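You operate a simulated robot arm through the tools that you are given. There is no shell and no other tool. Be economical: measure what you need, move in short steps, check, and stop when the job is done.

The job below is to be done with a simulated robot arm. You get a single attempt, and the scene is never put back.

## Task
Put things in order on the bin end of the oak bench. At the end: the pink rag stands where the orange cloth stood; the red jam jar (marked "PLUM JAM") is on the grey tray; the buffing pad stands where the pink rag stood; the orange cloth stands where the red jam jar stood; whatever was shut is shut again. Leave all else as you found it, and nothing knocked over.

Only the result counts: the job must be done as asked and must still hold three seconds after the hand-in. Knocking over, shifting, dropping, spilling or breaking anything else fails it.

## Robot
A 7-joint arm with a two-finger parallel gripper, fixed in place. Base frame: the origin is at the foot of the arm, x ahead of it, y to its left, z up; the work surface is at about z = 940. Units: mm, rad, N and s.
With the tool pointing down near the work surface it reaches from about 280 to 680 mm from the base axis. Its first joint turns from -1.152 to 1.152 rad. Payload 1.57 kg.
The tool frame sits at the grasp point between the pads (the TCP): z along the fingers, y along the line on which they close. The tips reach 30 mm beyond it. Largest opening 110 mm; finger width 24, thickness 12; the body of the gripper, 48 by 112 mm, starts 78 mm behind the TCP.
Orientation is told as [roll, pitch, yaw] about the base's x, y, z axes, in that order, counted from this pose: with the fingers straight down and closing along the base's y, the tool's x points along the base's -x, its y along +y and its z along -z.

## Interface
- The arm moves only by the tool move_arm. Its argument "increments" is a list of rows, each a list of 7 numbers: the shift along the tool's x, y, z in units of 100 mm (1.0 is 100 mm), then the turn, a rotation vector about the tool's x, y, z in units of 60 degrees (1.0 is 60 degrees), then the closure in counts, from 0 (fully open) to 255 (shut). In form: [[tx, ty, tz, ax, ay, az, gripper], ...]. A call has 1 to 8 rows; each row is the pose to reach, as a shift and turn from the pose commanded when the call began, along the tool's axes at that moment. A call with a number of a shift or a turn outside -1 to 1 is refused whole. A row lasts 0.2 s, in which the tool goes at most 50 mm and 0.15 rad; a call with a longer step from one row to the next is refused whole, and so is a gripper value outside its range. Where a pose cannot be reached the arm comes as near as it can. A force on the tool above 40 N (or 10 N above the force at the start of the call, whichever is more), or a blocked arm, ends the call early, and 0.2 s more pass. The fingers move at their own pace (about 108 mm/s each) and stop on an object; they squeeze with about 34 N. The grip force told is the motor's: it shows also when the fingers shut on nothing. Time passes only in rows, and 0.2 s behind the last, so rows that repeat a pose let the fingers close. It gives the time, the measured TCP pose, the force on the tool (base axes), the opening and the grip force at its end, in the units of the frame above (readings bear some noise).
- Cameras (640 x 400 px; columns grow to the right, rows downward): "scene" is fixed at [153.9, -379, 1418.4]; the picture's right is [0.88, -0.48, 0.00], its down [-0.21, -0.37, -0.90] and it looks along [0.43, 0.79, -0.43] (base axes); focal length 347 px, centre (320, 200). "wrist" rides on the gripper at [-36, 0, -80] in the tool frame; the picture's right is [0.00, -1.00, 0.00], its down [0.97, 0.00, -0.24] and it looks along [0.24, 0.00, 0.97] (tool axes); focal length 218 px, centre (320, 200).
- get_image(camera): a new picture of that camera. The clock stands still meanwhile.
- point_at(camera, pixels): for up to 12 pixels [column, row] of the newest picture of that camera ("zoom" is the newest enlarged one), the place [x, y, z] in the base frame of the surface seen there, good to about 3 mm. The clock stands still meanwhile.
- inspect(camera, box): a new picture of the part [left, top, right, bottom] of that camera's present view, enlarged. The clock stands still meanwhile.
- sign_off(): hands the job in; it is judged then, once.

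Work in short steps. Measure before you move; look again where a grasp or a placing could have gone wrong, and mend it. You have 80 turns and 34 pictures in all, those below and enlarged ones among them. Open the gripper and draw the arm clear of the work before you hand the job in, unless the task says otherwise; then end with one line.

The tools are called after "Emit:" by a JSON object that holds its "name" and its "arguments". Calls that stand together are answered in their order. move_arm: Moves the arm, as the interface text tells. Its arguments: {"type":"object","properties":{"increments":{"type":"array","items":{"type":"array","items":{"type":"number"}}}},"required":["increments"]} The other tools are called the same way: get_image (camera) takes a picture; point_at (camera, pixels) gives the place of the surface under pixels of a picture; inspect (camera, box) takes an enlarged picture of a part of a camera's view; sign_off () hands the job in.

At the start:

```text
time: 0.0
eef_pos: [409.0, -3.2, 1214.5]
orientation: [0.001, 0.002, -0.001]
wrist_force: [-0.3, -0.3, -1.4]
gripper_width: 110.0
grip_force: 0.1
```

scene: 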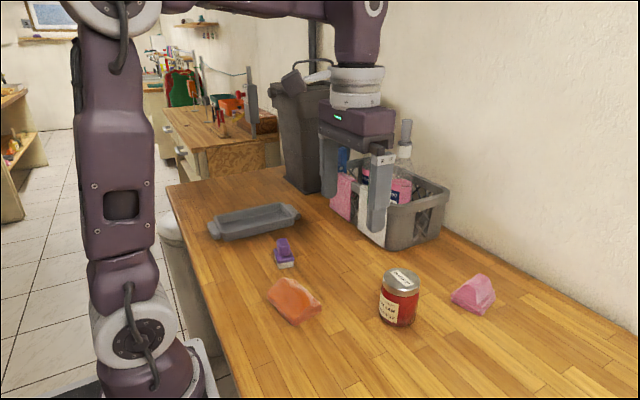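
wrist: 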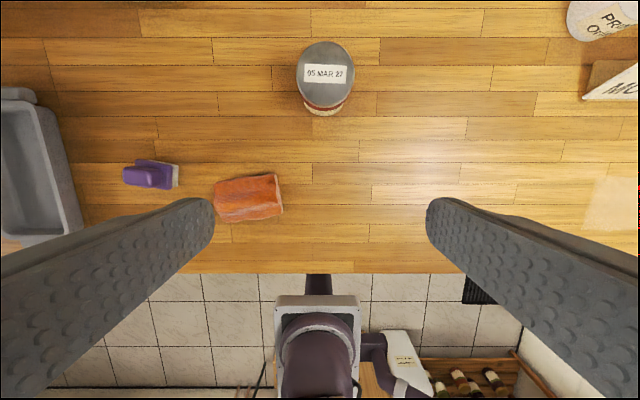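

I start by looking closer at the objects: the orange cloth near scene (293,300), the jar (399,298), the pink rag (473,294), a purple thing (284,252) and the crate with bottles.

Emit:
{"name": "inspect", "arguments": {"camera": "scene", "box": [200, 190, 360, 340]}}

Emit:
{"name": "inspect", "arguments": {"camera": "scene", "box": [310, 100, 530, 340]}}

Emit:
{"name": "inspect", "arguments": {"camera": "wrist", "box": [440, 0, 640, 240]}}

```text
2.67 times, centred on (280, 265) of scene
```

zoom: 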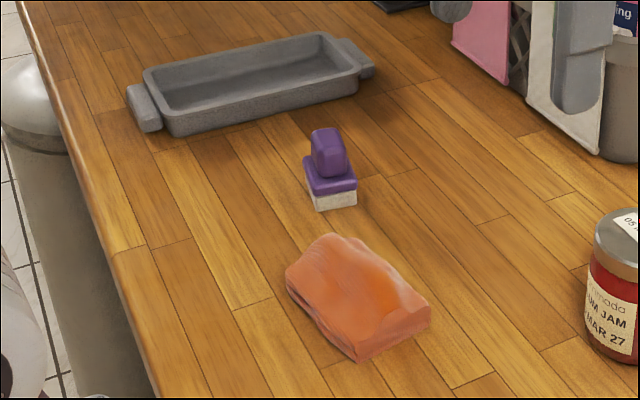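

```text
1.67 times, centred on (420, 220) of scene
```

zoom: 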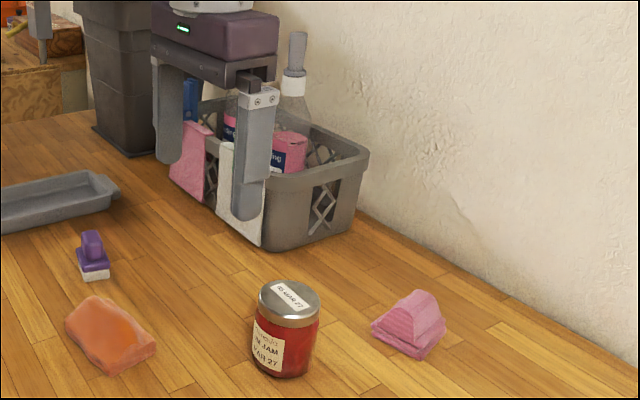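

```text
1.67 times, centred on (540, 120) of wrist
```

zoom: 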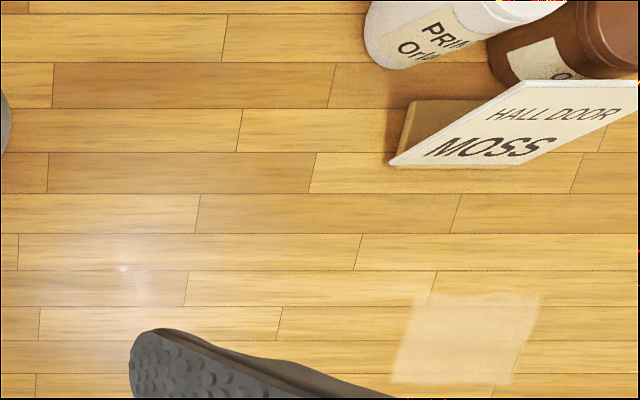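

Now I measure points on the objects: tray, purple pad, orange cloth, jar, pink rag. Then I raise and look from the wrist.

Emit:
{"name": "point_at", "arguments": {"camera": "scene", "pixels": [[252, 223], [240, 238], [213, 230], [292, 212], [282, 242], [284, 262], [293, 297], [290, 322], [401, 277], [398, 322], [473, 285], [473, 305]]}}

Emit:
{"name": "point_at", "arguments": {"camera": "wrist", "pixels": [[326, 75], [250, 197], [216, 190], [280, 180], [282, 210], [220, 220], [145, 175], [170, 175], [30, 180], [590, 90], [10, 95], [320, 20]]}}

```text
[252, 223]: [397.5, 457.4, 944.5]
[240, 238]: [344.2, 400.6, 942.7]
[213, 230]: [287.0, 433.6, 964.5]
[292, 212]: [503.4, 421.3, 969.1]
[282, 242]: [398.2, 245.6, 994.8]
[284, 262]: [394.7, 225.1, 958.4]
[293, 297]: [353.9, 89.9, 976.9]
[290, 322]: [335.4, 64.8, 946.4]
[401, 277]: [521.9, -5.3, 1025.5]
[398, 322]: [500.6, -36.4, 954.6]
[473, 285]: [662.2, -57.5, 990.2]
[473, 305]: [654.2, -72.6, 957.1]
```

```text
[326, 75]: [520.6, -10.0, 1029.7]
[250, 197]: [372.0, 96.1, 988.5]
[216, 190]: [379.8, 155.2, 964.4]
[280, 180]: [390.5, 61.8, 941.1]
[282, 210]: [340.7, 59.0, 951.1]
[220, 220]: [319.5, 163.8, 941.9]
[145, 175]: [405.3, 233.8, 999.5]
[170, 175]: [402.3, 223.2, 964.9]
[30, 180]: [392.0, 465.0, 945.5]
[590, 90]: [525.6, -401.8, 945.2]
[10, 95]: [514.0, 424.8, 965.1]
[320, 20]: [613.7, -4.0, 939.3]
```

The pieces' rough places are known: orange (360,105), jar (520,-8), pink (660,-65), purple (402,235), tray (397,450). I move over the pink rag area to see it from above.

Emit:
{"name": "move_arm", "arguments": {"increments": [[-0.4, -0.1, 0, 0, 0, 0, 0], [-0.8, -0.2, 0, 0, 0, 0, 0], [-1.0, -0.3, 0, 0, 0, 0, 0], [-1.0, -0.4, 0.2, 0, 0, 0, 0], [-1.0, -0.4, 0.2, 0, 0, 0, 0]]}}

```text
time: 1.2
eef_pos: [509.6, -44.2, 1196.0]
orientation: [0.0, 0.0, 0.0]
wrist_force: [0.8, 0.4, 0.2]
gripper_width: 110.0
grip_force: 0.1
```

Emit:
{"name": "move_arm", "arguments": {"increments": [[-0.4, 0, 0.2, 0, 0, 0, 0], [-0.8, 0, 0.2, 0, 0, 0, 0], [-1.0, 0, 0.2, 0, 0, 0, 0], [-1.0, 0, 0.2, 0, 0, 0, 0]]}}

Emit:
{"name": "get_image", "arguments": {"camera": "wrist"}}

Emit:
{"name": "get_image", "arguments": {"camera": "scene"}}

```text
time: 2.2
eef_pos: [607.7, -42.6, 1174.4]
orientation: [0.0, 0.002, 0.0]
wrist_force: [-0.3, 0.8, -0.5]
gripper_width: 110.1
grip_force: 0.0
```

```text
28 pictures are left
```

wrist: 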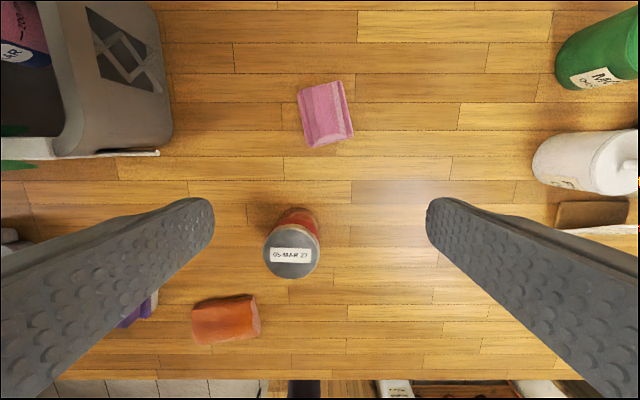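

```text
27 pictures are left
```

scene: 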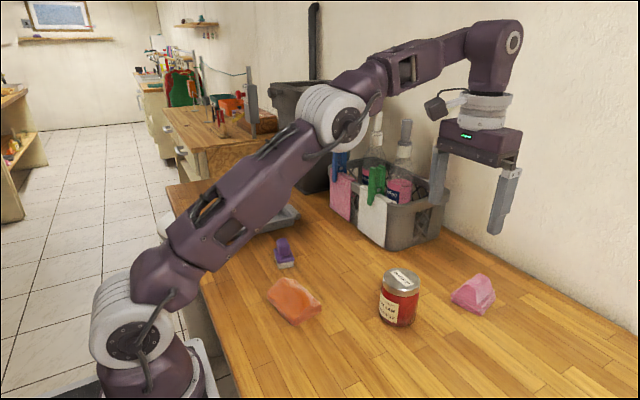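

I zoom on the pink rag (325,113), and also the crate to be sure no other buffing pad is there.

Emit:
{"name": "inspect", "arguments": {"camera": "scene", "box": [310, 110, 460, 260]}}

Emit:
{"name": "inspect", "arguments": {"camera": "wrist", "box": [260, 60, 400, 160]}}

Emit:
{"name": "point_at", "arguments": {"camera": "wrist", "pixels": [[297, 92], [341, 81], [353, 132], [310, 147], [322, 110], [334, 108], [190, 305], [258, 296], [262, 332], [195, 345], [225, 320], [290, 257]]}}

```text
2.67 times, centred on (385, 185) of scene
```

zoom: 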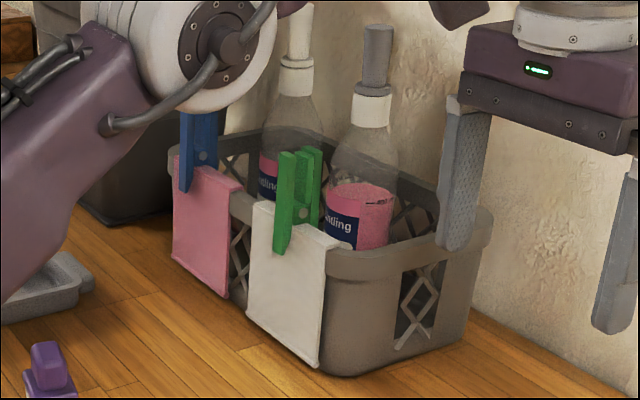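

```text
4.00 times, centred on (330, 110) of wrist
```

zoom: 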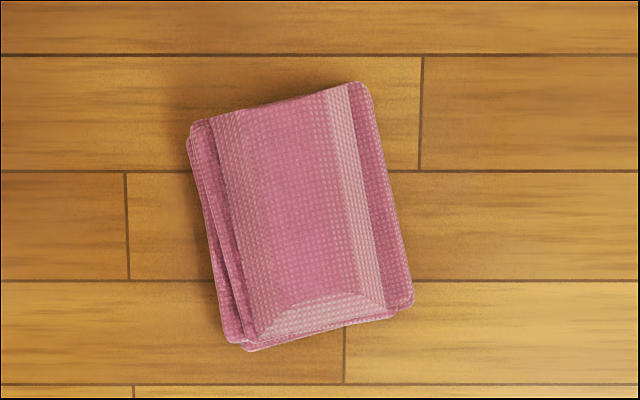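

```text
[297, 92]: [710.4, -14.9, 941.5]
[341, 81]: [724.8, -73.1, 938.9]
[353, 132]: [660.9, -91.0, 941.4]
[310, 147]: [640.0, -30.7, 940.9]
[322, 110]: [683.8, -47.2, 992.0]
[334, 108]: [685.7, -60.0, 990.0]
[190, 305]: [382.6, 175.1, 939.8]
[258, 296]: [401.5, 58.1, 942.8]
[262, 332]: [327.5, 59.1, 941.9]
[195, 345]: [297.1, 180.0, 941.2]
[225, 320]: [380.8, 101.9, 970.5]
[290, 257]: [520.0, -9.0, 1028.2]
```

I measure the pink rag's outline on the zoom just inside its edges.

Emit:
{"name": "point_at", "arguments": {"camera": "zoom", "pixels": [[198, 132], [356, 88], [405, 298], [248, 342], [215, 240], [236, 240], [270, 210], [345, 200], [385, 190], [275, 112], [320, 320], [300, 270]]}}

```text
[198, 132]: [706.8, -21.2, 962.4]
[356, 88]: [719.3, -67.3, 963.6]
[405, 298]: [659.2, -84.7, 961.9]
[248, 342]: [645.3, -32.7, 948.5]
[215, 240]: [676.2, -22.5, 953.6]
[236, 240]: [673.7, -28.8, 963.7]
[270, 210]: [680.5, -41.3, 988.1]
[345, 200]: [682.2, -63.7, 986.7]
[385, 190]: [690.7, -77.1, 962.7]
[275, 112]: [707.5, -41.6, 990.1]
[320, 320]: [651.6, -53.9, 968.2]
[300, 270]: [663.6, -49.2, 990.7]
```

Pink rag: centre about (683,-52), long axis ~14° off x, slab sides ~52 wide. Next I go to look over tray and purple pad, drawing back in x first so as to stay off the crate.

Emit:
{"name": "move_arm", "arguments": {"increments": [[0.5, 0, 0, 0, 0, 0, 0], [1.0, 0, 0, 0, 0, 0, 0]]}}

Emit:
{"name": "move_arm", "arguments": {"increments": [[0.35, 0.35, 0, 0, 0, 0, 0], [0.7, 0.7, 0, 0, 0, 0, 0], [1.0, 1.0, 0, 0, 0, 0, 0]]}}

Emit:
{"name": "move_arm", "arguments": {"increments": [[0.1, 0.45, 0, 0, 0, 0, 0], [0.2, 0.9, 0, 0, 0, 0, 0], [0.2, 1.0, 0, 0, 0, 0, 0]]}}

Emit:
{"name": "move_arm", "arguments": {"increments": [[0.0, 0.45, 0, 0, 0, 0, 0], [0.1, 0.9, 0, 0, 0, 0, 0], [0.1, 1.0, 0, 0, 0, 0, 0]]}}

Emit:
{"name": "get_image", "arguments": {"camera": "wrist"}}

```text
time: 2.8
eef_pos: [509.7, -42.6, 1174.2]
orientation: [0.0, -0.002, 0.002]
wrist_force: [-0.8, -1.0, -0.2]
gripper_width: 110.0
grip_force: 0.1
```

```text
time: 3.6
eef_pos: [407.3, 57.5, 1176.6]
orientation: [0.001, 0.0, 0.0]
wrist_force: [-0.4, -0.6, 0.9]
gripper_width: 110.0
grip_force: 0.1
```

```text
time: 4.4
eef_pos: [389.9, 156.0, 1175.2]
orientation: [0.001, -0.001, -0.002]
wrist_force: [0.5, 0.0, 0.1]
gripper_width: 110.2
grip_force: 0.1
```

```text
time: 5.2
eef_pos: [379.9, 257.9, 1176.8]
orientation: [0.0, 0.0, -0.003]
wrist_force: [0.4, 0.0, 0.5]
gripper_width: 110.0
grip_force: 0.0
```

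```text
24 pictures are left
```

wrist: 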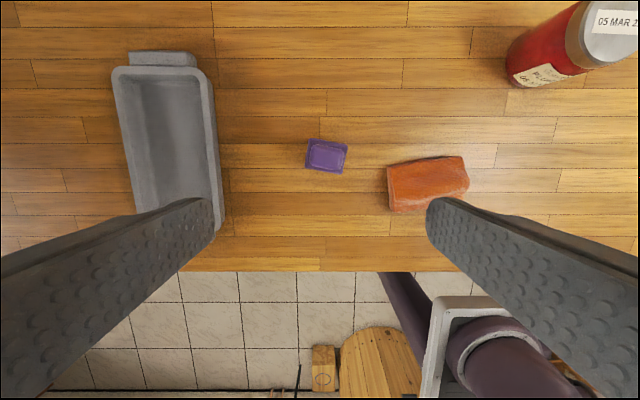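

The batch of moves went well. I measure the tray rim and floor, the pad (327,156) and the orange cloth (428,183).

Emit:
{"name": "point_at", "arguments": {"camera": "wrist", "pixels": [[118, 72], [203, 70], [221, 200], [131, 180], [140, 90], [150, 140], [200, 140], [205, 190], [175, 140], [320, 155], [310, 142], [344, 168]]}}

Emit:
{"name": "inspect", "arguments": {"camera": "wrist", "box": [290, 120, 490, 230]}}

Emit:
{"name": "point_at", "arguments": {"camera": "zoom", "pixels": [[60, 70], [180, 90], [165, 165], [50, 150], [110, 115], [315, 140], [560, 120], [570, 215], [335, 285], [440, 190], [330, 210], [520, 170]]}}

```text
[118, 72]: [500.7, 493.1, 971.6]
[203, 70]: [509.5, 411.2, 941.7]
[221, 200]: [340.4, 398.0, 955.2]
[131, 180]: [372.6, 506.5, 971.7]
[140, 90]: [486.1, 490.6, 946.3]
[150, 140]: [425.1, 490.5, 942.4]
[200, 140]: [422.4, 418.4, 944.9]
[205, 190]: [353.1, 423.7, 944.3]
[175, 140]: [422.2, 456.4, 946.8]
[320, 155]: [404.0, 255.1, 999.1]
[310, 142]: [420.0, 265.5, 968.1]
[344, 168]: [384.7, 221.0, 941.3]
```

```text
3.20 times, centred on (390, 175) of wrist
```

zoom: 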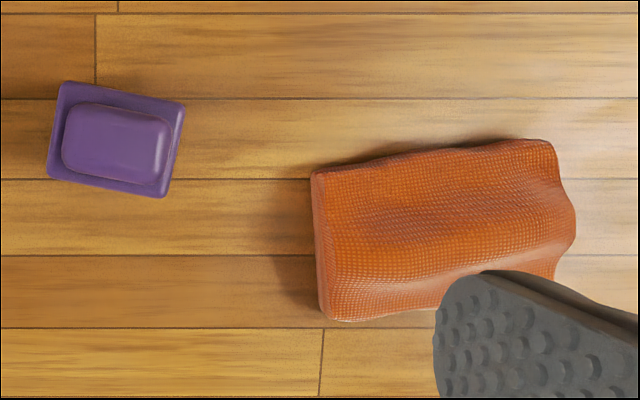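

```text
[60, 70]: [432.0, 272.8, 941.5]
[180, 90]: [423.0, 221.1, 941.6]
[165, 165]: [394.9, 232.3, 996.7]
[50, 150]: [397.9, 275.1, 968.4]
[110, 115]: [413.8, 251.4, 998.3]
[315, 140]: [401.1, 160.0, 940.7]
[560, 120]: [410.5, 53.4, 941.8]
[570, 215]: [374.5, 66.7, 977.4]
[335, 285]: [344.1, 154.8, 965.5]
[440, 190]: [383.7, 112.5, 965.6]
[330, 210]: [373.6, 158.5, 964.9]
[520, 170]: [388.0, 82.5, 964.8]
```

The tray floor lies at y 419–491, x ~340–487, z 945, rim 972. I fetch the jar first: over (520,-9), then down to TCP z 1006 so the tips stay above the tray rim at the placing.

Emit:
{"name": "move_arm", "arguments": {"increments": [[-0.15, -0.45, 0, 0, 0, 0, 0], [-0.3, -0.9, 0, 0, 0, 0, 0], [-0.4, -1.0, 0, 0, 0, 0, 0]]}}

Emit:
{"name": "move_arm", "arguments": {"increments": [[-0.15, -0.45, 0, 0, 0, 0, 0], [-0.3, -0.9, 0, 0, 0, 0, 0], [-0.4, -1.0, 0, 0, 0, 0, 0]]}}

Emit:
{"name": "move_arm", "arguments": {"increments": [[-0.3, -0.33, 0, 0, 0, 0, 0], [-0.61, -0.66, 0, 0, 0, 0, 0], [-0.61, -0.66, 0.4, 0, 0, 0, 0], [-0.61, -0.66, 0.8, 0, 0, 0, 0]]}}

Emit:
{"name": "get_image", "arguments": {"camera": "wrist"}}

```text
time: 6.0
eef_pos: [420.2, 158.5, 1175.7]
orientation: [0.0, -0.002, 0.0]
wrist_force: [-0.5, -0.2, -0.5]
gripper_width: 109.9
grip_force: 0.0
```

```text
time: 6.8
eef_pos: [460.4, 55.6, 1175.3]
orientation: [0.0, -0.001, -0.001]
wrist_force: [0.5, 0.4, -0.8]
gripper_width: 110.0
grip_force: 0.0
```

```text
time: 7.8
eef_pos: [520.6, -11.8, 1092.5]
orientation: [0.002, 0.001, -0.001]
wrist_force: [0.6, 0.8, 0.2]
gripper_width: 109.9
grip_force: 0.0
```

```text
22 pictures are left
```

wrist: 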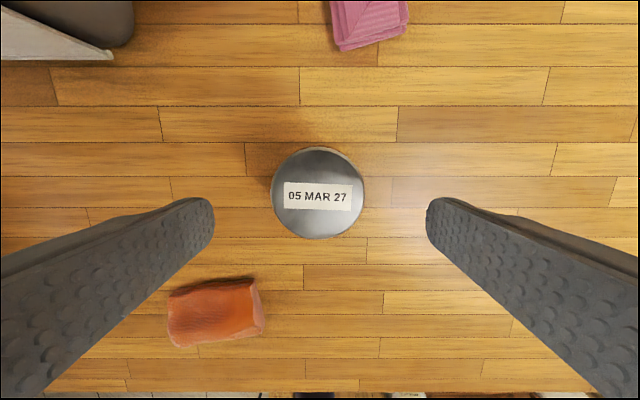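

The jar is centred between the fingers at (318,193). I check its centre and edges once.

Emit:
{"name": "point_at", "arguments": {"camera": "wrist", "pixels": [[318, 193], [275, 192], [361, 192], [318, 150], [318, 234]]}}

```text
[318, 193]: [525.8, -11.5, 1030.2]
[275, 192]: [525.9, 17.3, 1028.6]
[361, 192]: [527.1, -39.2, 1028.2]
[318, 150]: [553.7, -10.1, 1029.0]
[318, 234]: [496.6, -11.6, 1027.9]
```

The lid centre is (525,-11), 58 across. I shift 4 mm ahead, go down to z 1006 and close.

Emit:
{"name": "move_arm", "arguments": {"increments": [[-0.04, 0, 0.45, 0, 0, 0, 0], [-0.04, 0, 0.87, 0, 0, 0, 0], [-0.04, 0, 0.87, 0, 0, 0, 255], [-0.04, 0, 0.87, 0, 0, 0, 255], [-0.04, 0, 0.87, 0, 0, 0, 255]]}}

Emit:
{"name": "move_arm", "arguments": {"increments": [[0, 0, -0.3, 0, 0, 0, 255], [0, 0, -0.7, 0, 0, 0, 255], [0, 0, -1.0, 0, 0, 0, 255]]}}

```text
time: 9.0
eef_pos: [524.5, -8.2, 1006.0]
orientation: [0.001, 0.0, -0.001]
wrist_force: [0.2, 0.2, -0.8]
gripper_width: 67.5
grip_force: 34.1
```

```text
time: 9.8
eef_pos: [523.1, -9.9, 1108.7]
orientation: [-0.001, 0.0, 0.0]
wrist_force: [-0.6, 0.0, -5.1]
gripper_width: 67.5
grip_force: 33.9
```

The jar is held (67.5 wide). Since the tray's floor is barely wider than the jar I measure it more closely on a scene zoom before carrying over.

Emit:
{"name": "inspect", "arguments": {"camera": "scene", "box": [200, 195, 305, 250]}}

```text
6.10 times, centred on (252, 222) of scene
```

zoom: 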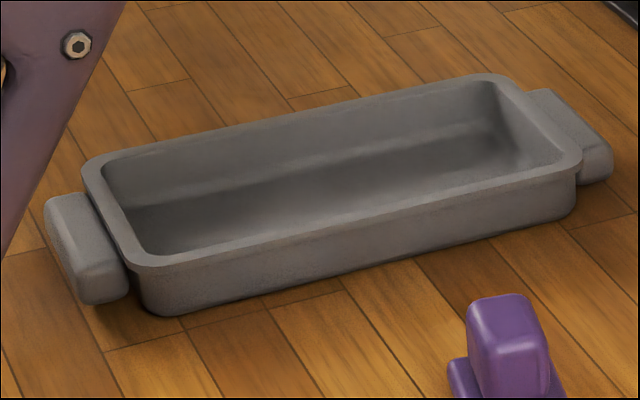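

Emit:
{"name": "point_at", "arguments": {"camera": "zoom", "pixels": [[92, 165], [490, 82], [570, 160], [140, 255], [330, 115], [330, 165], [330, 185], [330, 222], [300, 150], [300, 185], [400, 160], [355, 228]]}}

```text
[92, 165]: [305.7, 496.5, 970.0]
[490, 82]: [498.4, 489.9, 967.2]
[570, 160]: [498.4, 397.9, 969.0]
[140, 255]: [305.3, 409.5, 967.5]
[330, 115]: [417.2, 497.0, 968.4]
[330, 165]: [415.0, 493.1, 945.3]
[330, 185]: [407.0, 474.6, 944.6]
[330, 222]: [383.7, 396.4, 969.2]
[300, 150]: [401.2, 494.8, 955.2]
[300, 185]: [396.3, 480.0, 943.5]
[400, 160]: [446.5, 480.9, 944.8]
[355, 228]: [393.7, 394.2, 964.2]
```

The tray's centreline is y≈452, floor about 412–492. I carry the jar to (405,452).

Emit:
{"name": "move_arm", "arguments": {"increments": [[0.25, 0.35, 0, 0, 0, 0, 255], [0.5, 0.7, 0, 0, 0, 0, 255], [0.65, 1.0, 0, 0, 0, 0, 255]]}}

Emit:
{"name": "move_arm", "arguments": {"increments": [[0.07, 0.35, 0, 0, 0, 0, 255], [0.14, 0.7, 0, 0, 0, 0, 255], [0.2, 1.0, 0, 0, 0, 0, 255]]}}

Emit:
{"name": "move_arm", "arguments": {"increments": [[0.07, 0.35, 0, 0, 0, 0, 255], [0.14, 0.7, 0, 0, 0, 0, 255], [0.2, 1.0, 0, 0, 0, 0, 255]]}}

Emit:
{"name": "move_arm", "arguments": {"increments": [[0.05, 0.35, 0, 0, 0, 0, 255], [0.1, 0.7, 0, 0, 0, 0, 255], [0.14, 1.0, 0, 0, 0, 0, 255]]}}

Emit:
{"name": "move_arm", "arguments": {"increments": [[0, 0.3, 0, 0, 0, 0, 255], [0, 0.61, 0, 0, 0, 0, 255], [0, 0.61, 0, 0, 0, 0, 255]]}}

Emit:
{"name": "get_image", "arguments": {"camera": "wrist"}}

Emit:
{"name": "get_image", "arguments": {"camera": "scene"}}

```text
time: 10.6
eef_pos: [458.4, 88.9, 1108.7]
orientation: [0.0, 0.002, 0.0]
wrist_force: [-0.4, 0.2, -4.1]
gripper_width: 67.4
grip_force: 33.6
```

```text
time: 11.4
eef_pos: [439.2, 191.7, 1107.0]
orientation: [0.001, 0.0, -0.003]
wrist_force: [0.1, -0.6, -3.0]
gripper_width: 67.4
grip_force: 34.1
```

```text
time: 12.2
eef_pos: [419.8, 289.7, 1109.0]
orientation: [0.001, 0.0, -0.002]
wrist_force: [-1.1, 0.1, -4.0]
gripper_width: 67.1
grip_force: 34.1
```

```text
time: 13.0
eef_pos: [406.0, 390.1, 1107.2]
orientation: [0.0, 0.0, -0.001]
wrist_force: [-1.0, 0.2, -4.3]
gripper_width: 67.4
grip_force: 33.7
```

```text
time: 13.8
eef_pos: [404.6, 450.0, 1108.0]
orientation: [-0.002, 0.0, 0.0]
wrist_force: [-0.2, 0.1, -3.5]
gripper_width: 67.4
grip_force: 34.2
```

```text
20 pictures are left
```

wrist: 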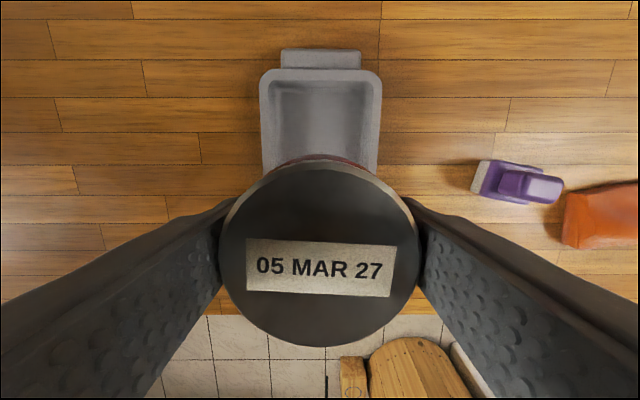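

```text
19 pictures are left
```

scene: 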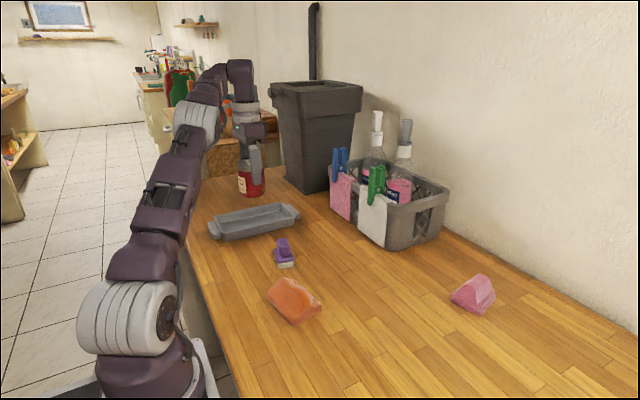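

The tray is centred at column 320 under the jar. I go down 95 mm, then feel for the floor by small steps.

Emit:
{"name": "move_arm", "arguments": {"increments": [[0, 0, 0.4, 0, 0, 0, 255], [0, 0, 0.7, 0, 0, 0, 255], [0, 0, 0.88, 0, 0, 0, 255], [0, 0, 0.93, 0, 0, 0, 255], [0, 0, 0.95, 0, 0, 0, 255], [0, 0, 0.96, 0, 0, 0, 255], [0, 0, 0.97, 0, 0, 0, 255], [0, 0, 0.97, 0, 0, 0, 255]]}}

Emit:
{"name": "inspect", "arguments": {"camera": "scene", "box": [190, 150, 310, 250]}}

```text
time: 15.6
eef_pos: [407.2, 450.6, 1012.4]
orientation: [0.001, 0.0, 0.0]
wrist_force: [0.5, -0.2, 17.3]
gripper_width: 67.1
grip_force: 34.5
```

```text
4.00 times, centred on (250, 200) of scene
```

zoom: 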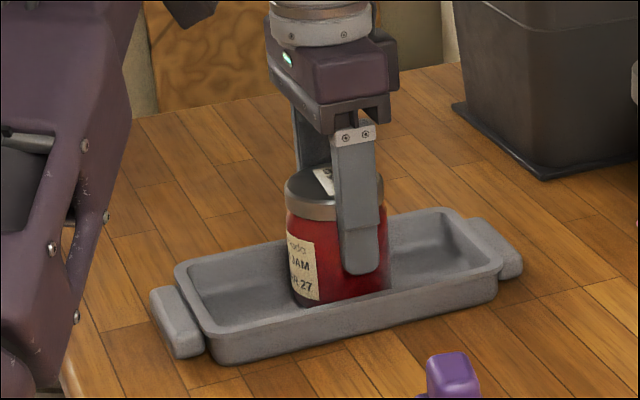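

The jar rests on the tray floor (17 N upward, tips at ~982 above the rim). I open and rise.

Emit:
{"name": "move_arm", "arguments": {"increments": [[0, 0, -0.01, 0, 0, 0, 60], [0, 0, -0.02, 0, 0, 0, 0], [0, 0, -0.02, 0, 0, 0, 0], [0, 0, -0.3, 0, 0, 0, 0], [0, 0, -0.7, 0, 0, 0, 0], [0, 0, -1.0, 0, 0, 0, 0]]}}

Emit:
{"name": "move_arm", "arguments": {"increments": [[0, 0, -0.4, 0, 0, 0, 0], [0, -0.3, -0.7, 0, 0, 0, 0], [0, -0.7, -0.7, 0, 0, 0, 0], [0.0, -1.0, -0.7, 0, 0, 0, 0]]}}

Emit:
{"name": "inspect", "arguments": {"camera": "scene", "box": [190, 150, 310, 250]}}

```text
time: 17.0
eef_pos: [405.9, 450.3, 1111.8]
orientation: [-0.001, 0.002, 0.001]
wrist_force: [1.0, -0.5, -0.2]
gripper_width: 109.9
grip_force: 0.0
```

```text
time: 18.0
eef_pos: [403.7, 349.5, 1180.2]
orientation: [-0.001, 0.0, -0.001]
wrist_force: [-0.1, -0.9, -0.3]
gripper_width: 110.0
grip_force: 0.0
out of reach, approached as far as the arm can: row 1, 2
```

```text
4.00 times, centred on (250, 200) of scene
```

zoom: 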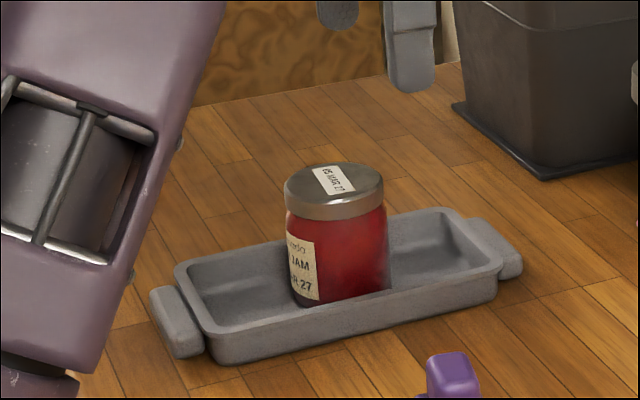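

The jar stands in the tray. I go above the orange cloth at about (370,110,1130) and look.

Emit:
{"name": "move_arm", "arguments": {"increments": [[0.1, -0.4, 0, 0, 0, 0, 0], [0.2, -0.8, 0, 0, 0, 0, 0], [0.3, -1.0, 0, 0, 0, 0, 0]]}}

Emit:
{"name": "move_arm", "arguments": {"increments": [[0.0, -0.4, 0, 0, 0, 0, 0], [0.0, -0.8, 0, 0, 0, 0, 0], [0.0, -1.0, 0, 0, 0, 0, 0]]}}

Emit:
{"name": "move_arm", "arguments": {"increments": [[0.0, -0.4, 0.2, 0, 0, 0, 0], [0.04, -0.4, 0.6, 0, 0, 0, 0], [0.04, -0.4, 0.6, 0, 0, 0, 0]]}}

Emit:
{"name": "get_image", "arguments": {"camera": "wrist"}}

```text
time: 18.8
eef_pos: [375.6, 253.1, 1181.7]
orientation: [0.0, -0.001, -0.001]
wrist_force: [-0.2, 0.0, 0.5]
gripper_width: 110.1
grip_force: 0.0
```

```text
time: 19.6
eef_pos: [375.5, 151.3, 1181.0]
orientation: [0.0, 0.0, 0.001]
wrist_force: [-0.6, 0.5, 0.4]
gripper_width: 109.9
grip_force: 0.0
```

```text
time: 20.4
eef_pos: [373.1, 110.2, 1119.0]
orientation: [-0.001, 0.0, 0.001]
wrist_force: [0.2, 0.5, -0.3]
gripper_width: 110.0
grip_force: 0.0
```

```text
16 pictures are left
```

wrist: 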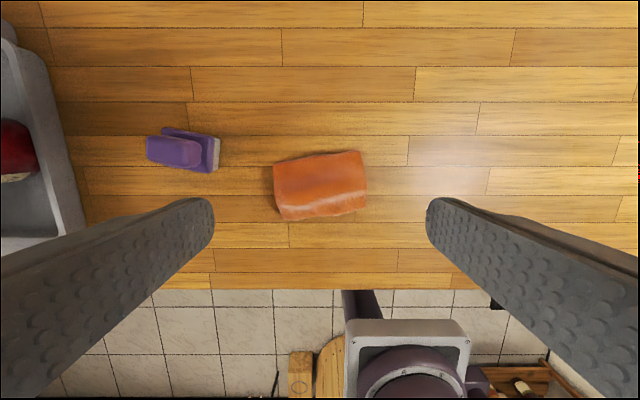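

The orange cloth lies at (319,185), a bit turned. I measure its corners and surface.

Emit:
{"name": "point_at", "arguments": {"camera": "wrist", "pixels": [[275, 166], [359, 153], [365, 208], [284, 217], [320, 185], [320, 158], [325, 212], [277, 190], [364, 180], [300, 200], [345, 170], [350, 208]]}}

Emit:
{"name": "inspect", "arguments": {"camera": "wrist", "box": [255, 135, 385, 235]}}

```text
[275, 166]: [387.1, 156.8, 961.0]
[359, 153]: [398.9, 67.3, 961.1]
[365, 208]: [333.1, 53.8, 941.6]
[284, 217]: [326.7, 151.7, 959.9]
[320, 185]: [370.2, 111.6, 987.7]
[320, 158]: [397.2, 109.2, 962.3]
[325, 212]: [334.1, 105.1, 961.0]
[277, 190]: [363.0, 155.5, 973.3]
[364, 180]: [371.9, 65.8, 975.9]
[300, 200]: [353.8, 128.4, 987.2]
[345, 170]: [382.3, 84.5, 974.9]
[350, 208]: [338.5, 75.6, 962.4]
```

```text
4.00 times, centred on (320, 185) of wrist
```

zoom: 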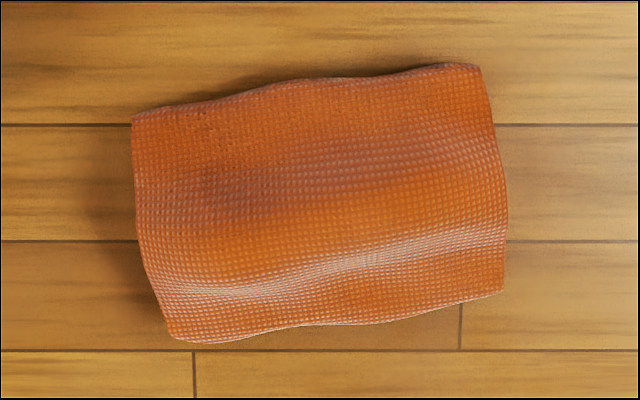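

The cloth's centre is (364.5,110), ~91 long at 8.7° off y. I turn by 8.7°, centre over it and go down part way, then check.

Emit:
{"name": "move_arm", "arguments": {"increments": [[0.08, 0, 0, 0, 0, -0.08, 0], [0.08, 0, 0.4, 0, 0, -0.145, 0], [0.08, 0, 0.8, 0, 0, -0.145, 0], [0.08, 0, 0.8, 0, 0, -0.145, 0]]}}

Emit:
{"name": "get_image", "arguments": {"camera": "wrist"}}

```text
time: 21.4
eef_pos: [364.1, 111.2, 1039.6]
orientation: [0.0, 0.001, 0.15]
wrist_force: [0.6, 1.0, -0.5]
gripper_width: 110.1
grip_force: 0.0
```

```text
14 pictures are left
```

wrist: 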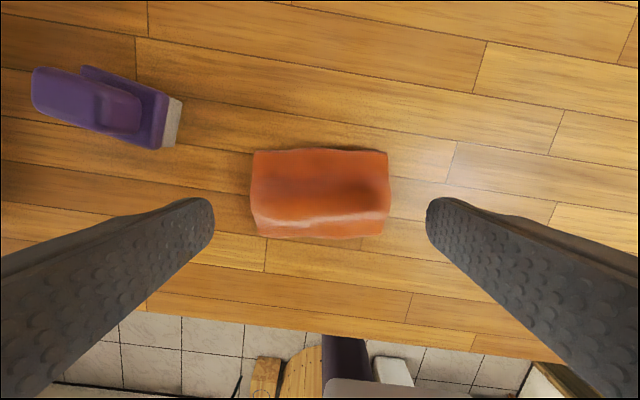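

It is aligned and centred at column 320. I go down to z 976 and close.

Emit:
{"name": "move_arm", "arguments": {"increments": [[0, 0, 0.35, 0, 0, 0, 0], [0, 0, 0.64, 0, 0, 0, 0], [0, 0, 0.64, 0, 0, 0, 255], [0, 0, 0.64, 0, 0, 0, 255], [0, 0, 0.64, 0, 0, 0, 255]]}}

Emit:
{"name": "move_arm", "arguments": {"increments": [[0, 0, -0.1, 0, 0, 0, 255], [0, 0, -0.4, 0, 0, 0, 255], [0, 0, -0.8, 0, 0, 0, 255]]}}

Emit:
{"name": "get_image", "arguments": {"camera": "wrist"}}

```text
time: 22.6
eef_pos: [363.8, 112.1, 976.2]
orientation: [-0.001, -0.001, 0.151]
wrist_force: [-1.6, -4.9, 22.2]
gripper_width: 99.2
grip_force: 33.8
```

```text
time: 23.4
eef_pos: [363.1, 113.7, 1056.5]
orientation: [0.001, 0.0, 0.151]
wrist_force: [0.4, -0.6, 0.5]
gripper_width: 99.1
grip_force: 34.0
```

```text
13 pictures are left
```

wrist: 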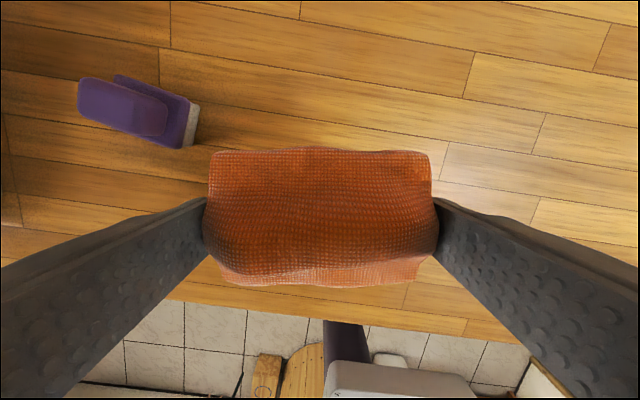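

The cloth is held at 99 mm. I carry it to the jar's former place (525,-10): tool shift (-1.41,-1.45).

Emit:
{"name": "move_arm", "arguments": {"increments": [[-0.23, -0.24, 0, 0, 0, 0, 255], [-0.47, -0.48, 0, 0, 0, 0, 255], [-0.7, -0.72, 0, 0, 0, 0, 255]]}}

Emit:
{"name": "move_arm", "arguments": {"increments": [[-0.23, -0.24, 0, 0, 0, 0, 255], [-0.47, -0.48, 0, 0, 0, 0, 255], [-0.71, -0.727, 0, 0, 0, 0, 255], [-0.71, -0.727, 0.4, 0, 0, 0, 255], [-0.71, -0.727, 0.7, 0, 0, 0, 255]]}}

Emit:
{"name": "inspect", "arguments": {"camera": "scene", "box": [330, 210, 510, 340]}}

```text
time: 24.2
eef_pos: [445.3, 51.5, 1058.7]
orientation: [0.001, 0.0, 0.153]
wrist_force: [-0.2, -0.6, -0.5]
gripper_width: 98.9
grip_force: 34.3
```

```text
time: 25.4
eef_pos: [525.6, -10.8, 986.6]
orientation: [0.0, 0.001, 0.151]
wrist_force: [0.1, 0.5, -1.2]
gripper_width: 98.8
grip_force: 33.2
```

```text
3.08 times, centred on (420, 275) of scene
```

zoom: 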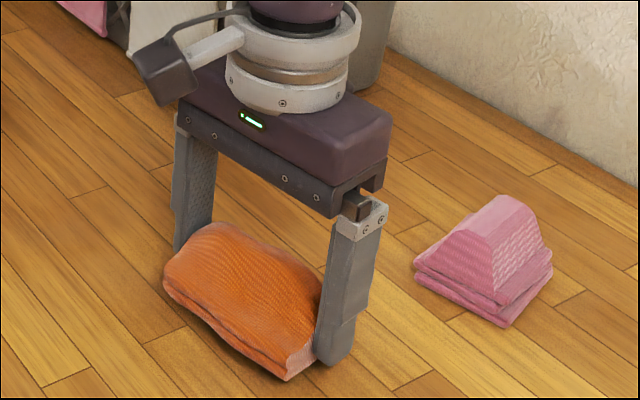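

The cloth hangs level about 10 mm above the bench. I lower it to contact, open and rise.

Emit:
{"name": "move_arm", "arguments": {"increments": [[0, 0, 0.06, 0, 0, 0, 255], [0, 0, 0.08, 0, 0, 0, 255], [0, 0, 0.09, 0, 0, 0, 255], [0, 0, 0.1, 0, 0, 0, 255], [0, 0, 0.1, 0, 0, 0, 255]]}}

Emit:
{"name": "move_arm", "arguments": {"increments": [[0, 0, 0, 0, 0, 0, 0], [0, 0, 0, 0, 0, 0, 0], [0, 0, -0.15, 0, 0, 0, 0], [0, 0, -0.5, 0, 0, 0, 0], [0, 0, -1.0, 0, 0, 0, 0]]}}

Emit:
{"name": "move_arm", "arguments": {"increments": [[-0.3, 0, -0.2, 0, 0, 0, 0], [-0.6, 0, -0.4, 0, 0, 0.1, 0], [-0.9, 0, -0.6, 0, 0, 0.145, 0], [-1.0, 0, -0.6, 0, 0, 0.145, 0]]}}

Emit:
{"name": "get_image", "arguments": {"camera": "wrist"}}

```text
time: 26.6
eef_pos: [524.9, -10.8, 976.7]
orientation: [0.0, 0.0, 0.151]
wrist_force: [0.4, -0.1, -0.4]
gripper_width: 98.9
grip_force: 34.3
```

```text
time: 27.8
eef_pos: [524.6, -10.6, 1080.1]
orientation: [0.0, -0.001, 0.152]
wrist_force: [0.2, 0.1, 0.5]
gripper_width: 110.2
grip_force: 0.0
```

```text
time: 28.8
eef_pos: [624.4, 5.1, 1137.0]
orientation: [0.0, 0.0, 0.001]
wrist_force: [-0.3, 0.2, 0.6]
gripper_width: 110.1
grip_force: 0.2
```

```text
11 pictures are left
```

wrist: 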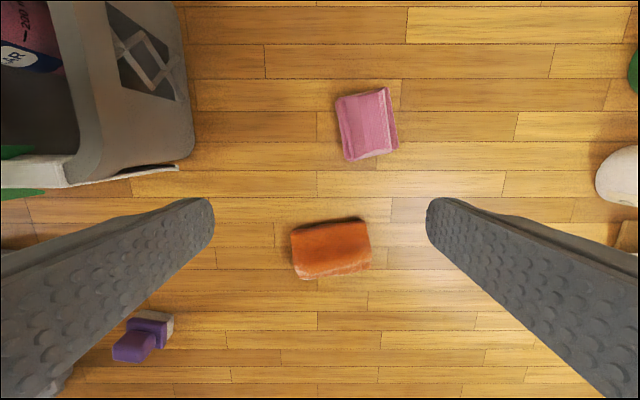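

The orange cloth stands at (331,249). I verify its centre and recheck the pink rag.

Emit:
{"name": "point_at", "arguments": {"camera": "wrist", "pixels": [[293, 232], [363, 220], [369, 262], [302, 277], [339, 98], [386, 90], [396, 148], [350, 158], [370, 125], [362, 140]]}}

```text
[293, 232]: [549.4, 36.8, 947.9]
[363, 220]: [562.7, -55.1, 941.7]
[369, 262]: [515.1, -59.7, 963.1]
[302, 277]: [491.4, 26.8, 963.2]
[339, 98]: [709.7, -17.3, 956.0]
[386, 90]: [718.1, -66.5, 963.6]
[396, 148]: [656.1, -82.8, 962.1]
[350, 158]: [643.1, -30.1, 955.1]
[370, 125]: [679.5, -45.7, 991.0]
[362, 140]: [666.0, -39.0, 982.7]
```

Orange now centres at (528,-12), good. Pink: centre (682,-50), axis 13°. I go over (672.5,-53) with that turn and down to about z 1042.

Emit:
{"name": "move_arm", "arguments": {"increments": [[-0.2, -0.3, 0.2, 0, 0, -0.08, 0], [-0.35, -0.5, 0.6, 0, 0, -0.16, 0], [-0.48, -0.58, 0.95, 0, 0, -0.217, 0], [-0.48, -0.58, 0.95, 0, 0, -0.217, 0]]}}

Emit:
{"name": "get_image", "arguments": {"camera": "wrist"}}

```text
time: 29.8
eef_pos: [672.9, -55.7, 1042.0]
orientation: [0.0, 0.0, 0.226]
wrist_force: [-0.3, 0.2, 0.0]
gripper_width: 109.8
grip_force: 0.1
```

```text
10 pictures are left
```

wrist: 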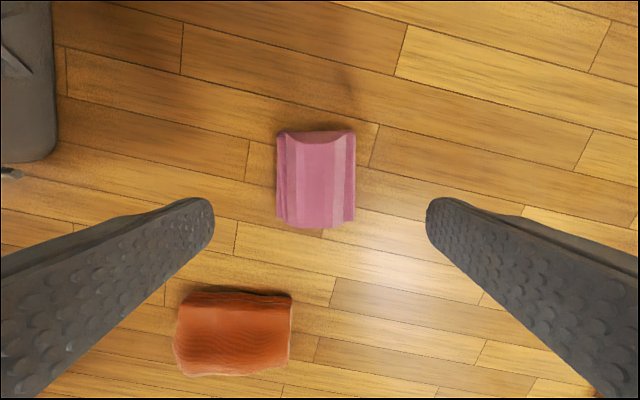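

Aligned (pink at columns 278–355). I go down to z 975 and close, then lift 60 mm.

Emit:
{"name": "move_arm", "arguments": {"increments": [[0, 0.02, 0.35, 0, 0, 0, 0], [0, 0.02, 0.67, 0, 0, 0, 0], [0, 0.02, 0.67, 0, 0, 0, 255], [0, 0.02, 0.67, 0, 0, 0, 255], [0, 0.02, 0.67, 0, 0, 0, 255]]}}

Emit:
{"name": "move_arm", "arguments": {"increments": [[0, 0, -0.1, 0, 0, 0, 255], [0, 0, -0.35, 0, 0, 0, 255], [0.0, 0, -0.7, 0, 0, 0, 255]]}}

Emit:
{"name": "get_image", "arguments": {"camera": "wrist"}}

```text
time: 31.0
eef_pos: [672.0, -53.3, 974.2]
orientation: [0.0, -0.001, 0.229]
wrist_force: [-0.4, 0.2, 0.4]
gripper_width: 53.0
grip_force: 34.2
```

```text
time: 31.8
eef_pos: [673.6, -51.9, 1045.8]
orientation: [-0.001, 0.0, 0.228]
wrist_force: [0.4, 0.1, -0.2]
gripper_width: 52.9
grip_force: 34.3
```

```text
9 pictures are left
```

wrist: 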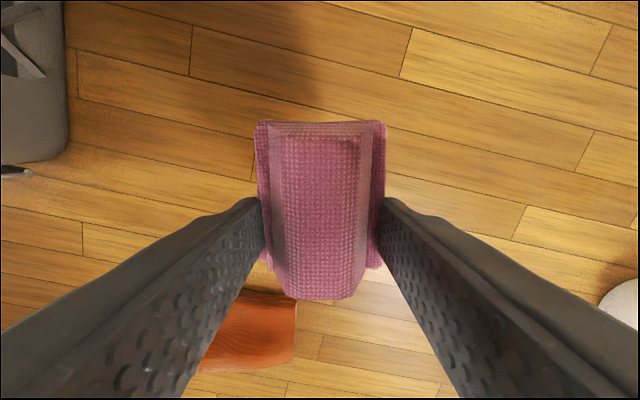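

The pink rag is held. I carry it, raised 40 mm more, to the orange cloth's old place, TCP (354.5,108).

Emit:
{"name": "move_arm", "arguments": {"increments": [[0.305, 0.253, -0.15, 0, 0, 0, 255], [0.61, 0.507, -0.3, 0, 0, 0, 255], [0.913, 0.761, -0.4, 0, 0, 0, 255]]}}

Emit:
{"name": "move_arm", "arguments": {"increments": [[0.305, 0.253, 0, 0, 0, 0, 255], [0.61, 0.507, 0, 0, 0, 0, 255], [0.913, 0.761, 0, 0, 0, 0, 255]]}}

Emit:
{"name": "move_arm", "arguments": {"increments": [[0.305, 0.253, 0, 0, 0, 0, 255], [0.61, 0.507, 0, 0, 0, 0, 255], [0.913, 0.761, 0, 0, 0, 0, 255], [0.913, 0.761, 0.4, 0, 0, 0, 255], [0.913, 0.761, 0.8, 0, 0, 0, 255], [0.913, 0.761, 1.0, 0, 0, 0, 255]]}}

```text
time: 32.6
eef_pos: [672.0, -51.6, 1045.3]
orientation: [-0.001, 0.0, 0.227]
wrist_force: [0.6, -0.4, -0.8]
gripper_width: 53.0
grip_force: 33.9
out of reach, approached as far as the arm can: row 1, 2, 3
```

```text
time: 33.4
eef_pos: [672.4, -51.0, 1045.9]
orientation: [-0.003, 0.0, 0.228]
wrist_force: [-0.4, 0.2, -0.3]
gripper_width: 52.8
grip_force: 33.7
out of reach, approached as far as the arm can: row 1, 2, 3
```

```text
time: 34.8
eef_pos: [672.6, -52.2, 1044.6]
orientation: [0.0, 0.0, 0.227]
wrist_force: [0.4, -0.5, -0.9]
gripper_width: 53.1
grip_force: 34.4
out of reach, approached as far as the arm can: row 1, 2, 3, 4, 5, 6
```

The arm did not move at all: it sits at a reach limit there. I try a small step: lower a little and back inward.

Emit:
{"name": "move_arm", "arguments": {"increments": [[0.05, 0, 0.1, 0, 0, 0, 255], [0.2, 0, 0.1, 0, 0, 0, 255]]}}

```text
time: 35.4
eef_pos: [651.5, -55.6, 1035.3]
orientation: [0.001, 0.0, 0.227]
wrist_force: [0.4, -0.2, -1.3]
gripper_width: 52.9
grip_force: 34.4
```

It is free again. I carry on in one call first to verify.

Emit:
{"name": "move_arm", "arguments": {"increments": [[0.28, 0.2, 0, 0, 0, 0, 255], [0.56, 0.5, 0, 0, 0, 0, 255], [0.842, 0.756, -0.1, 0, 0, 0, 255]]}}

```text
time: 36.2
eef_pos: [549.8, 1.8, 1045.4]
orientation: [-0.001, 0.001, 0.226]
wrist_force: [0.1, 0.2, -0.4]
gripper_width: 52.8
grip_force: 33.5
```

Good; the rest of the way, then down to z ~985.

Emit:
{"name": "move_arm", "arguments": {"increments": [[0.28, 0.25, 0, 0, 0, 0, 255], [0.56, 0.5, 0, 0, 0, 0, 255], [0.831, 0.738, 0, 0, 0, 0, 255]]}}

Emit:
{"name": "move_arm", "arguments": {"increments": [[0.28, 0.25, 0, 0, 0, 0, 255], [0.56, 0.5, 0, 0, 0, 0, 255], [0.831, 0.738, 0, 0, 0, 0, 255], [0.831, 0.738, 0.4, 0, 0, 0, 255], [0.831, 0.738, 0.6, 0, 0, 0, 255]]}}

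Emit:
{"name": "inspect", "arguments": {"camera": "scene", "box": [210, 200, 390, 340]}}

```text
time: 37.0
eef_pos: [452.5, 55.7, 1044.5]
orientation: [-0.001, 0.001, 0.226]
wrist_force: [0.2, 0.2, 0.2]
gripper_width: 53.1
grip_force: 34.2
```

```text
time: 38.2
eef_pos: [355.3, 108.8, 985.4]
orientation: [0.0, 0.002, 0.227]
wrist_force: [0.4, 0.1, -0.5]
gripper_width: 52.7
grip_force: 33.9
```

```text
2.86 times, centred on (300, 270) of scene
```

zoom: 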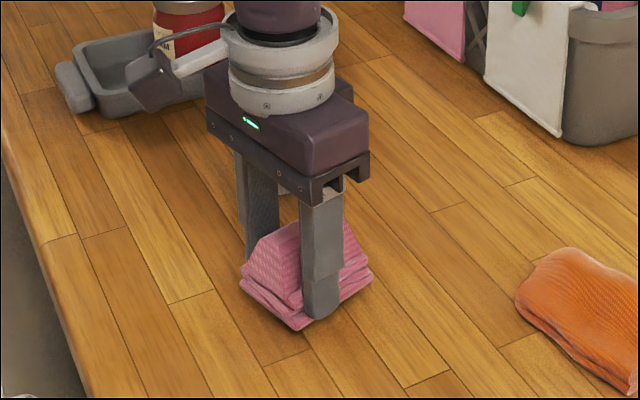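

Pink hangs ~10 mm above its place. I lower it, open and rise.

Emit:
{"name": "move_arm", "arguments": {"increments": [[0, 0, 0.06, 0, 0, 0, 255], [0, 0, 0.09, 0, 0, 0, 255], [0, 0, 0.105, 0, 0, 0, 255], [0, 0, 0.11, 0, 0, 0, 255], [0, 0, 0.11, 0, 0, 0, 255]]}}

Emit:
{"name": "move_arm", "arguments": {"increments": [[0, 0, 0, 0, 0, 0, 100], [0, 0, 0, 0, 0, 0, 0], [0, 0, -0.3, 0, 0, 0, 0], [0, 0, -0.7, 0, 0, 0, 0], [0, 0, -1.0, 0, 0, 0, 0]]}}

Emit:
{"name": "move_arm", "arguments": {"increments": [[0, 0.3, -0.1, 0, 0, 0.1, 0], [0, 0.7, -0.3, 0, 0, 0.2, 0], [0, 1.0, -0.3, 0, 0, 0.217, 0], [0, 1.0, -0.3, 0, 0, 0.217, 0]]}}

Emit:
{"name": "get_image", "arguments": {"camera": "wrist"}}

```text
time: 39.4
eef_pos: [357.4, 107.5, 975.0]
orientation: [0.001, -0.001, 0.226]
wrist_force: [-0.2, 0.5, -0.7]
gripper_width: 52.9
grip_force: 33.9
```

```text
time: 40.6
eef_pos: [355.1, 106.5, 1075.0]
orientation: [0.0, 0.001, 0.228]
wrist_force: [0.2, -0.6, 0.3]
gripper_width: 109.9
grip_force: 0.1
```

```text
time: 41.6
eef_pos: [336.2, 207.8, 1104.7]
orientation: [0.002, -0.001, -0.001]
wrist_force: [0.1, -0.1, 0.5]
gripper_width: 109.9
grip_force: 0.1
```

```text
7 pictures are left
```

wrist: 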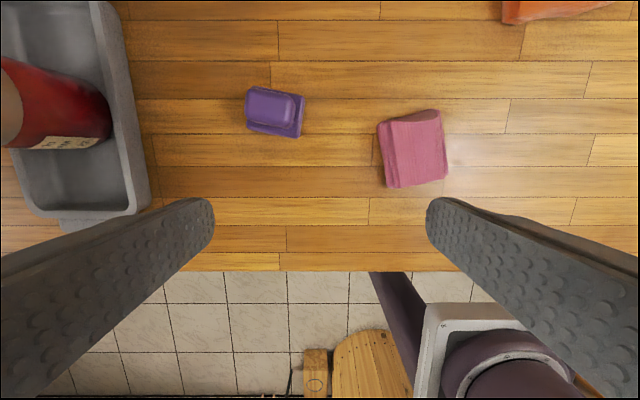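

Pink stands at (413,149), the pad at (274,112). I measure both.

Emit:
{"name": "inspect", "arguments": {"camera": "wrist", "box": [234, 75, 324, 145]}}

Emit:
{"name": "point_at", "arguments": {"camera": "wrist", "pixels": [[380, 127], [437, 112], [444, 178], [388, 185], [250, 90], [304, 100], [296, 134], [248, 124], [267, 98], [289, 101], [288, 122], [258, 112]]}}

```text
5.71 times, centred on (279, 110) of wrist
```

zoom: 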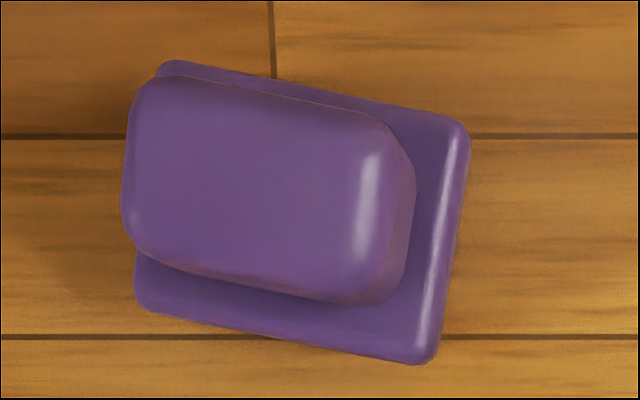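

```text
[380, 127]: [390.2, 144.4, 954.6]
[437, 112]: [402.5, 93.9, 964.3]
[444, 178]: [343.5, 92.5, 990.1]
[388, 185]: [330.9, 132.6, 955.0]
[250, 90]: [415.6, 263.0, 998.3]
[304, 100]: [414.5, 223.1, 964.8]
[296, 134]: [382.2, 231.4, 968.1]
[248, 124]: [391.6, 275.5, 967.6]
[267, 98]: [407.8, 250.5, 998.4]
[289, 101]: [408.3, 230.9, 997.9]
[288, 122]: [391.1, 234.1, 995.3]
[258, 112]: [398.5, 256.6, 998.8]
```

Pink's centre is about (366,112), good. Pad: centre (403,249), 45 long along y turned -12°, handle top 998. I go over (395,251) (held 8 mm behind its centre to ease the reach later) with yaw -0.21 and z 1035.

Emit:
{"name": "move_arm", "arguments": {"increments": [[-0.3, 0.2, 0, 0, 0, 0.1, 0], [-0.59, 0.43, 0.2, 0, 0, 0.2, 0], [-0.59, 0.43, 0.6, 0, 0, 0.2, 0], [-0.59, 0.43, 0.7, 0, 0, 0.2, 0]]}}

Emit:
{"name": "get_image", "arguments": {"camera": "wrist"}}

```text
time: 42.6
eef_pos: [392.9, 249.2, 1032.4]
orientation: [-0.001, -0.001, -0.211]
wrist_force: [-0.3, -0.4, -0.1]
gripper_width: 110.2
grip_force: 0.1
```

```text
5 pictures are left
```

wrist: 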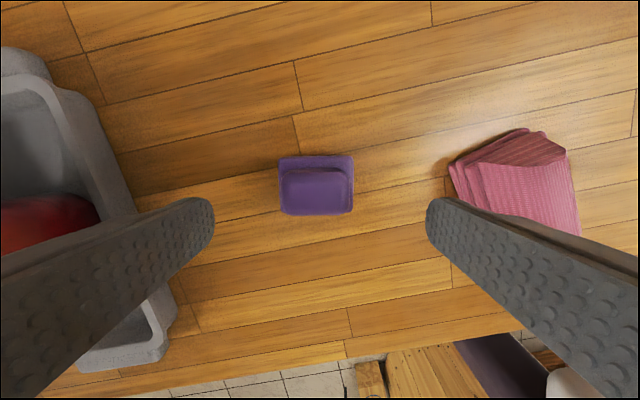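

Aligned, pad at columns 278–354. A quick check of the flange position before going down.

Emit:
{"name": "point_at", "arguments": {"camera": "wrist", "pixels": [[282, 160], [350, 160], [350, 209], [283, 209], [315, 190]]}}

```text
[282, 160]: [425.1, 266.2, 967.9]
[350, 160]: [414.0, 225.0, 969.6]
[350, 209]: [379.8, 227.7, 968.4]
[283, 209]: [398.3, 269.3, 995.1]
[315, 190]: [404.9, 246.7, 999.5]
```

The centre is (402.5,247), as planned. I go down to z 974, close and lift.

Emit:
{"name": "move_arm", "arguments": {"increments": [[0, 0, 0.35, 0, 0, 0, 0], [0, 0, 0.59, 0, 0, 0, 0], [0, 0, 0.59, 0, 0, 0, 255], [0, 0, 0.59, 0, 0, 0, 255], [0, 0, 0.59, 0, 0, 0, 255], [0, 0, 0.59, 0, 0, 0, 255]]}}

Emit:
{"name": "move_arm", "arguments": {"increments": [[0, 0, -0.1, 0, 0, 0, 255], [0, 0, -0.35, 0, 0, 0, 255], [0.0, 0, -0.6, 0, 0, 0, 255]]}}

Emit:
{"name": "get_image", "arguments": {"camera": "wrist"}}

```text
time: 44.0
eef_pos: [395.1, 249.1, 974.2]
orientation: [0.001, 0.0, -0.21]
wrist_force: [0.1, -0.2, 0.3]
gripper_width: 51.0
grip_force: 33.9
```

```text
time: 44.8
eef_pos: [394.5, 248.7, 1033.9]
orientation: [0.0, 0.0, -0.21]
wrist_force: [0.0, 0.3, -1.4]
gripper_width: 51.2
grip_force: 34.0
```

```text
4 pictures are left
```

wrist: 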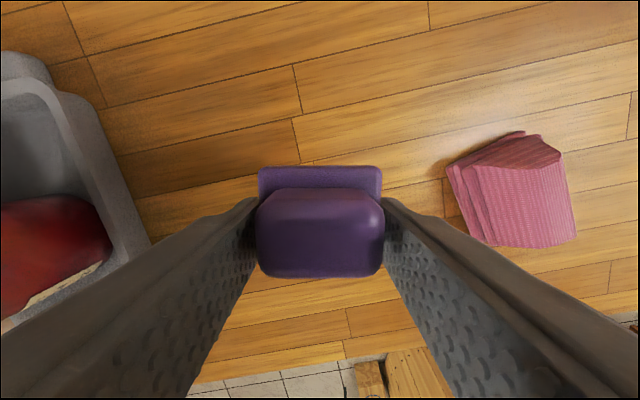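

The pad is held. I carry it, raised, round to the pink rag's old place (TCP (673.5,-49.5)), turning yaw to 0 and staying at z<1045 near the reach limit.

Emit:
{"name": "move_arm", "arguments": {"increments": [[-0.1, -0.1, -0.3, 0, 0, -0.07, 255], [-0.4, -0.35, -0.4, 0, 0, -0.14, 255], [-0.764, -0.68, -0.4, 0, 0, -0.2, 255], [-0.764, -0.706, -0.4, 0, 0, -0.2, 255]]}}

Emit:
{"name": "move_arm", "arguments": {"increments": [[-0.25, -0.33, 0, 0, 0, 0, 255], [-0.5, -0.67, 0, 0, 0, 0, 255], [-0.75, -1.0, 0, 0, 0, 0, 255]]}}

Emit:
{"name": "move_arm", "arguments": {"increments": [[-0.25, -0.25, 0, 0, 0, 0, 255], [-0.5, -0.5, 0, 0, 0, 0, 255], [-0.75, -0.75, 0, 0, 0, 0, 255]]}}

```text
time: 45.8
eef_pos: [453.6, 161.4, 1074.5]
orientation: [-0.001, 0.002, -0.001]
wrist_force: [-0.6, -0.2, -1.7]
gripper_width: 51.0
grip_force: 33.8
```

```text
time: 46.6
eef_pos: [527.0, 65.6, 1073.0]
orientation: [0.0, 0.0, 0.001]
wrist_force: [-0.3, -1.2, -1.1]
gripper_width: 50.9
grip_force: 33.6
```

```text
time: 47.4
eef_pos: [603.7, -11.6, 1075.4]
orientation: [0.001, 0.001, 0.0]
wrist_force: [-0.3, -0.1, -1.1]
gripper_width: 51.1
grip_force: 34.0
```

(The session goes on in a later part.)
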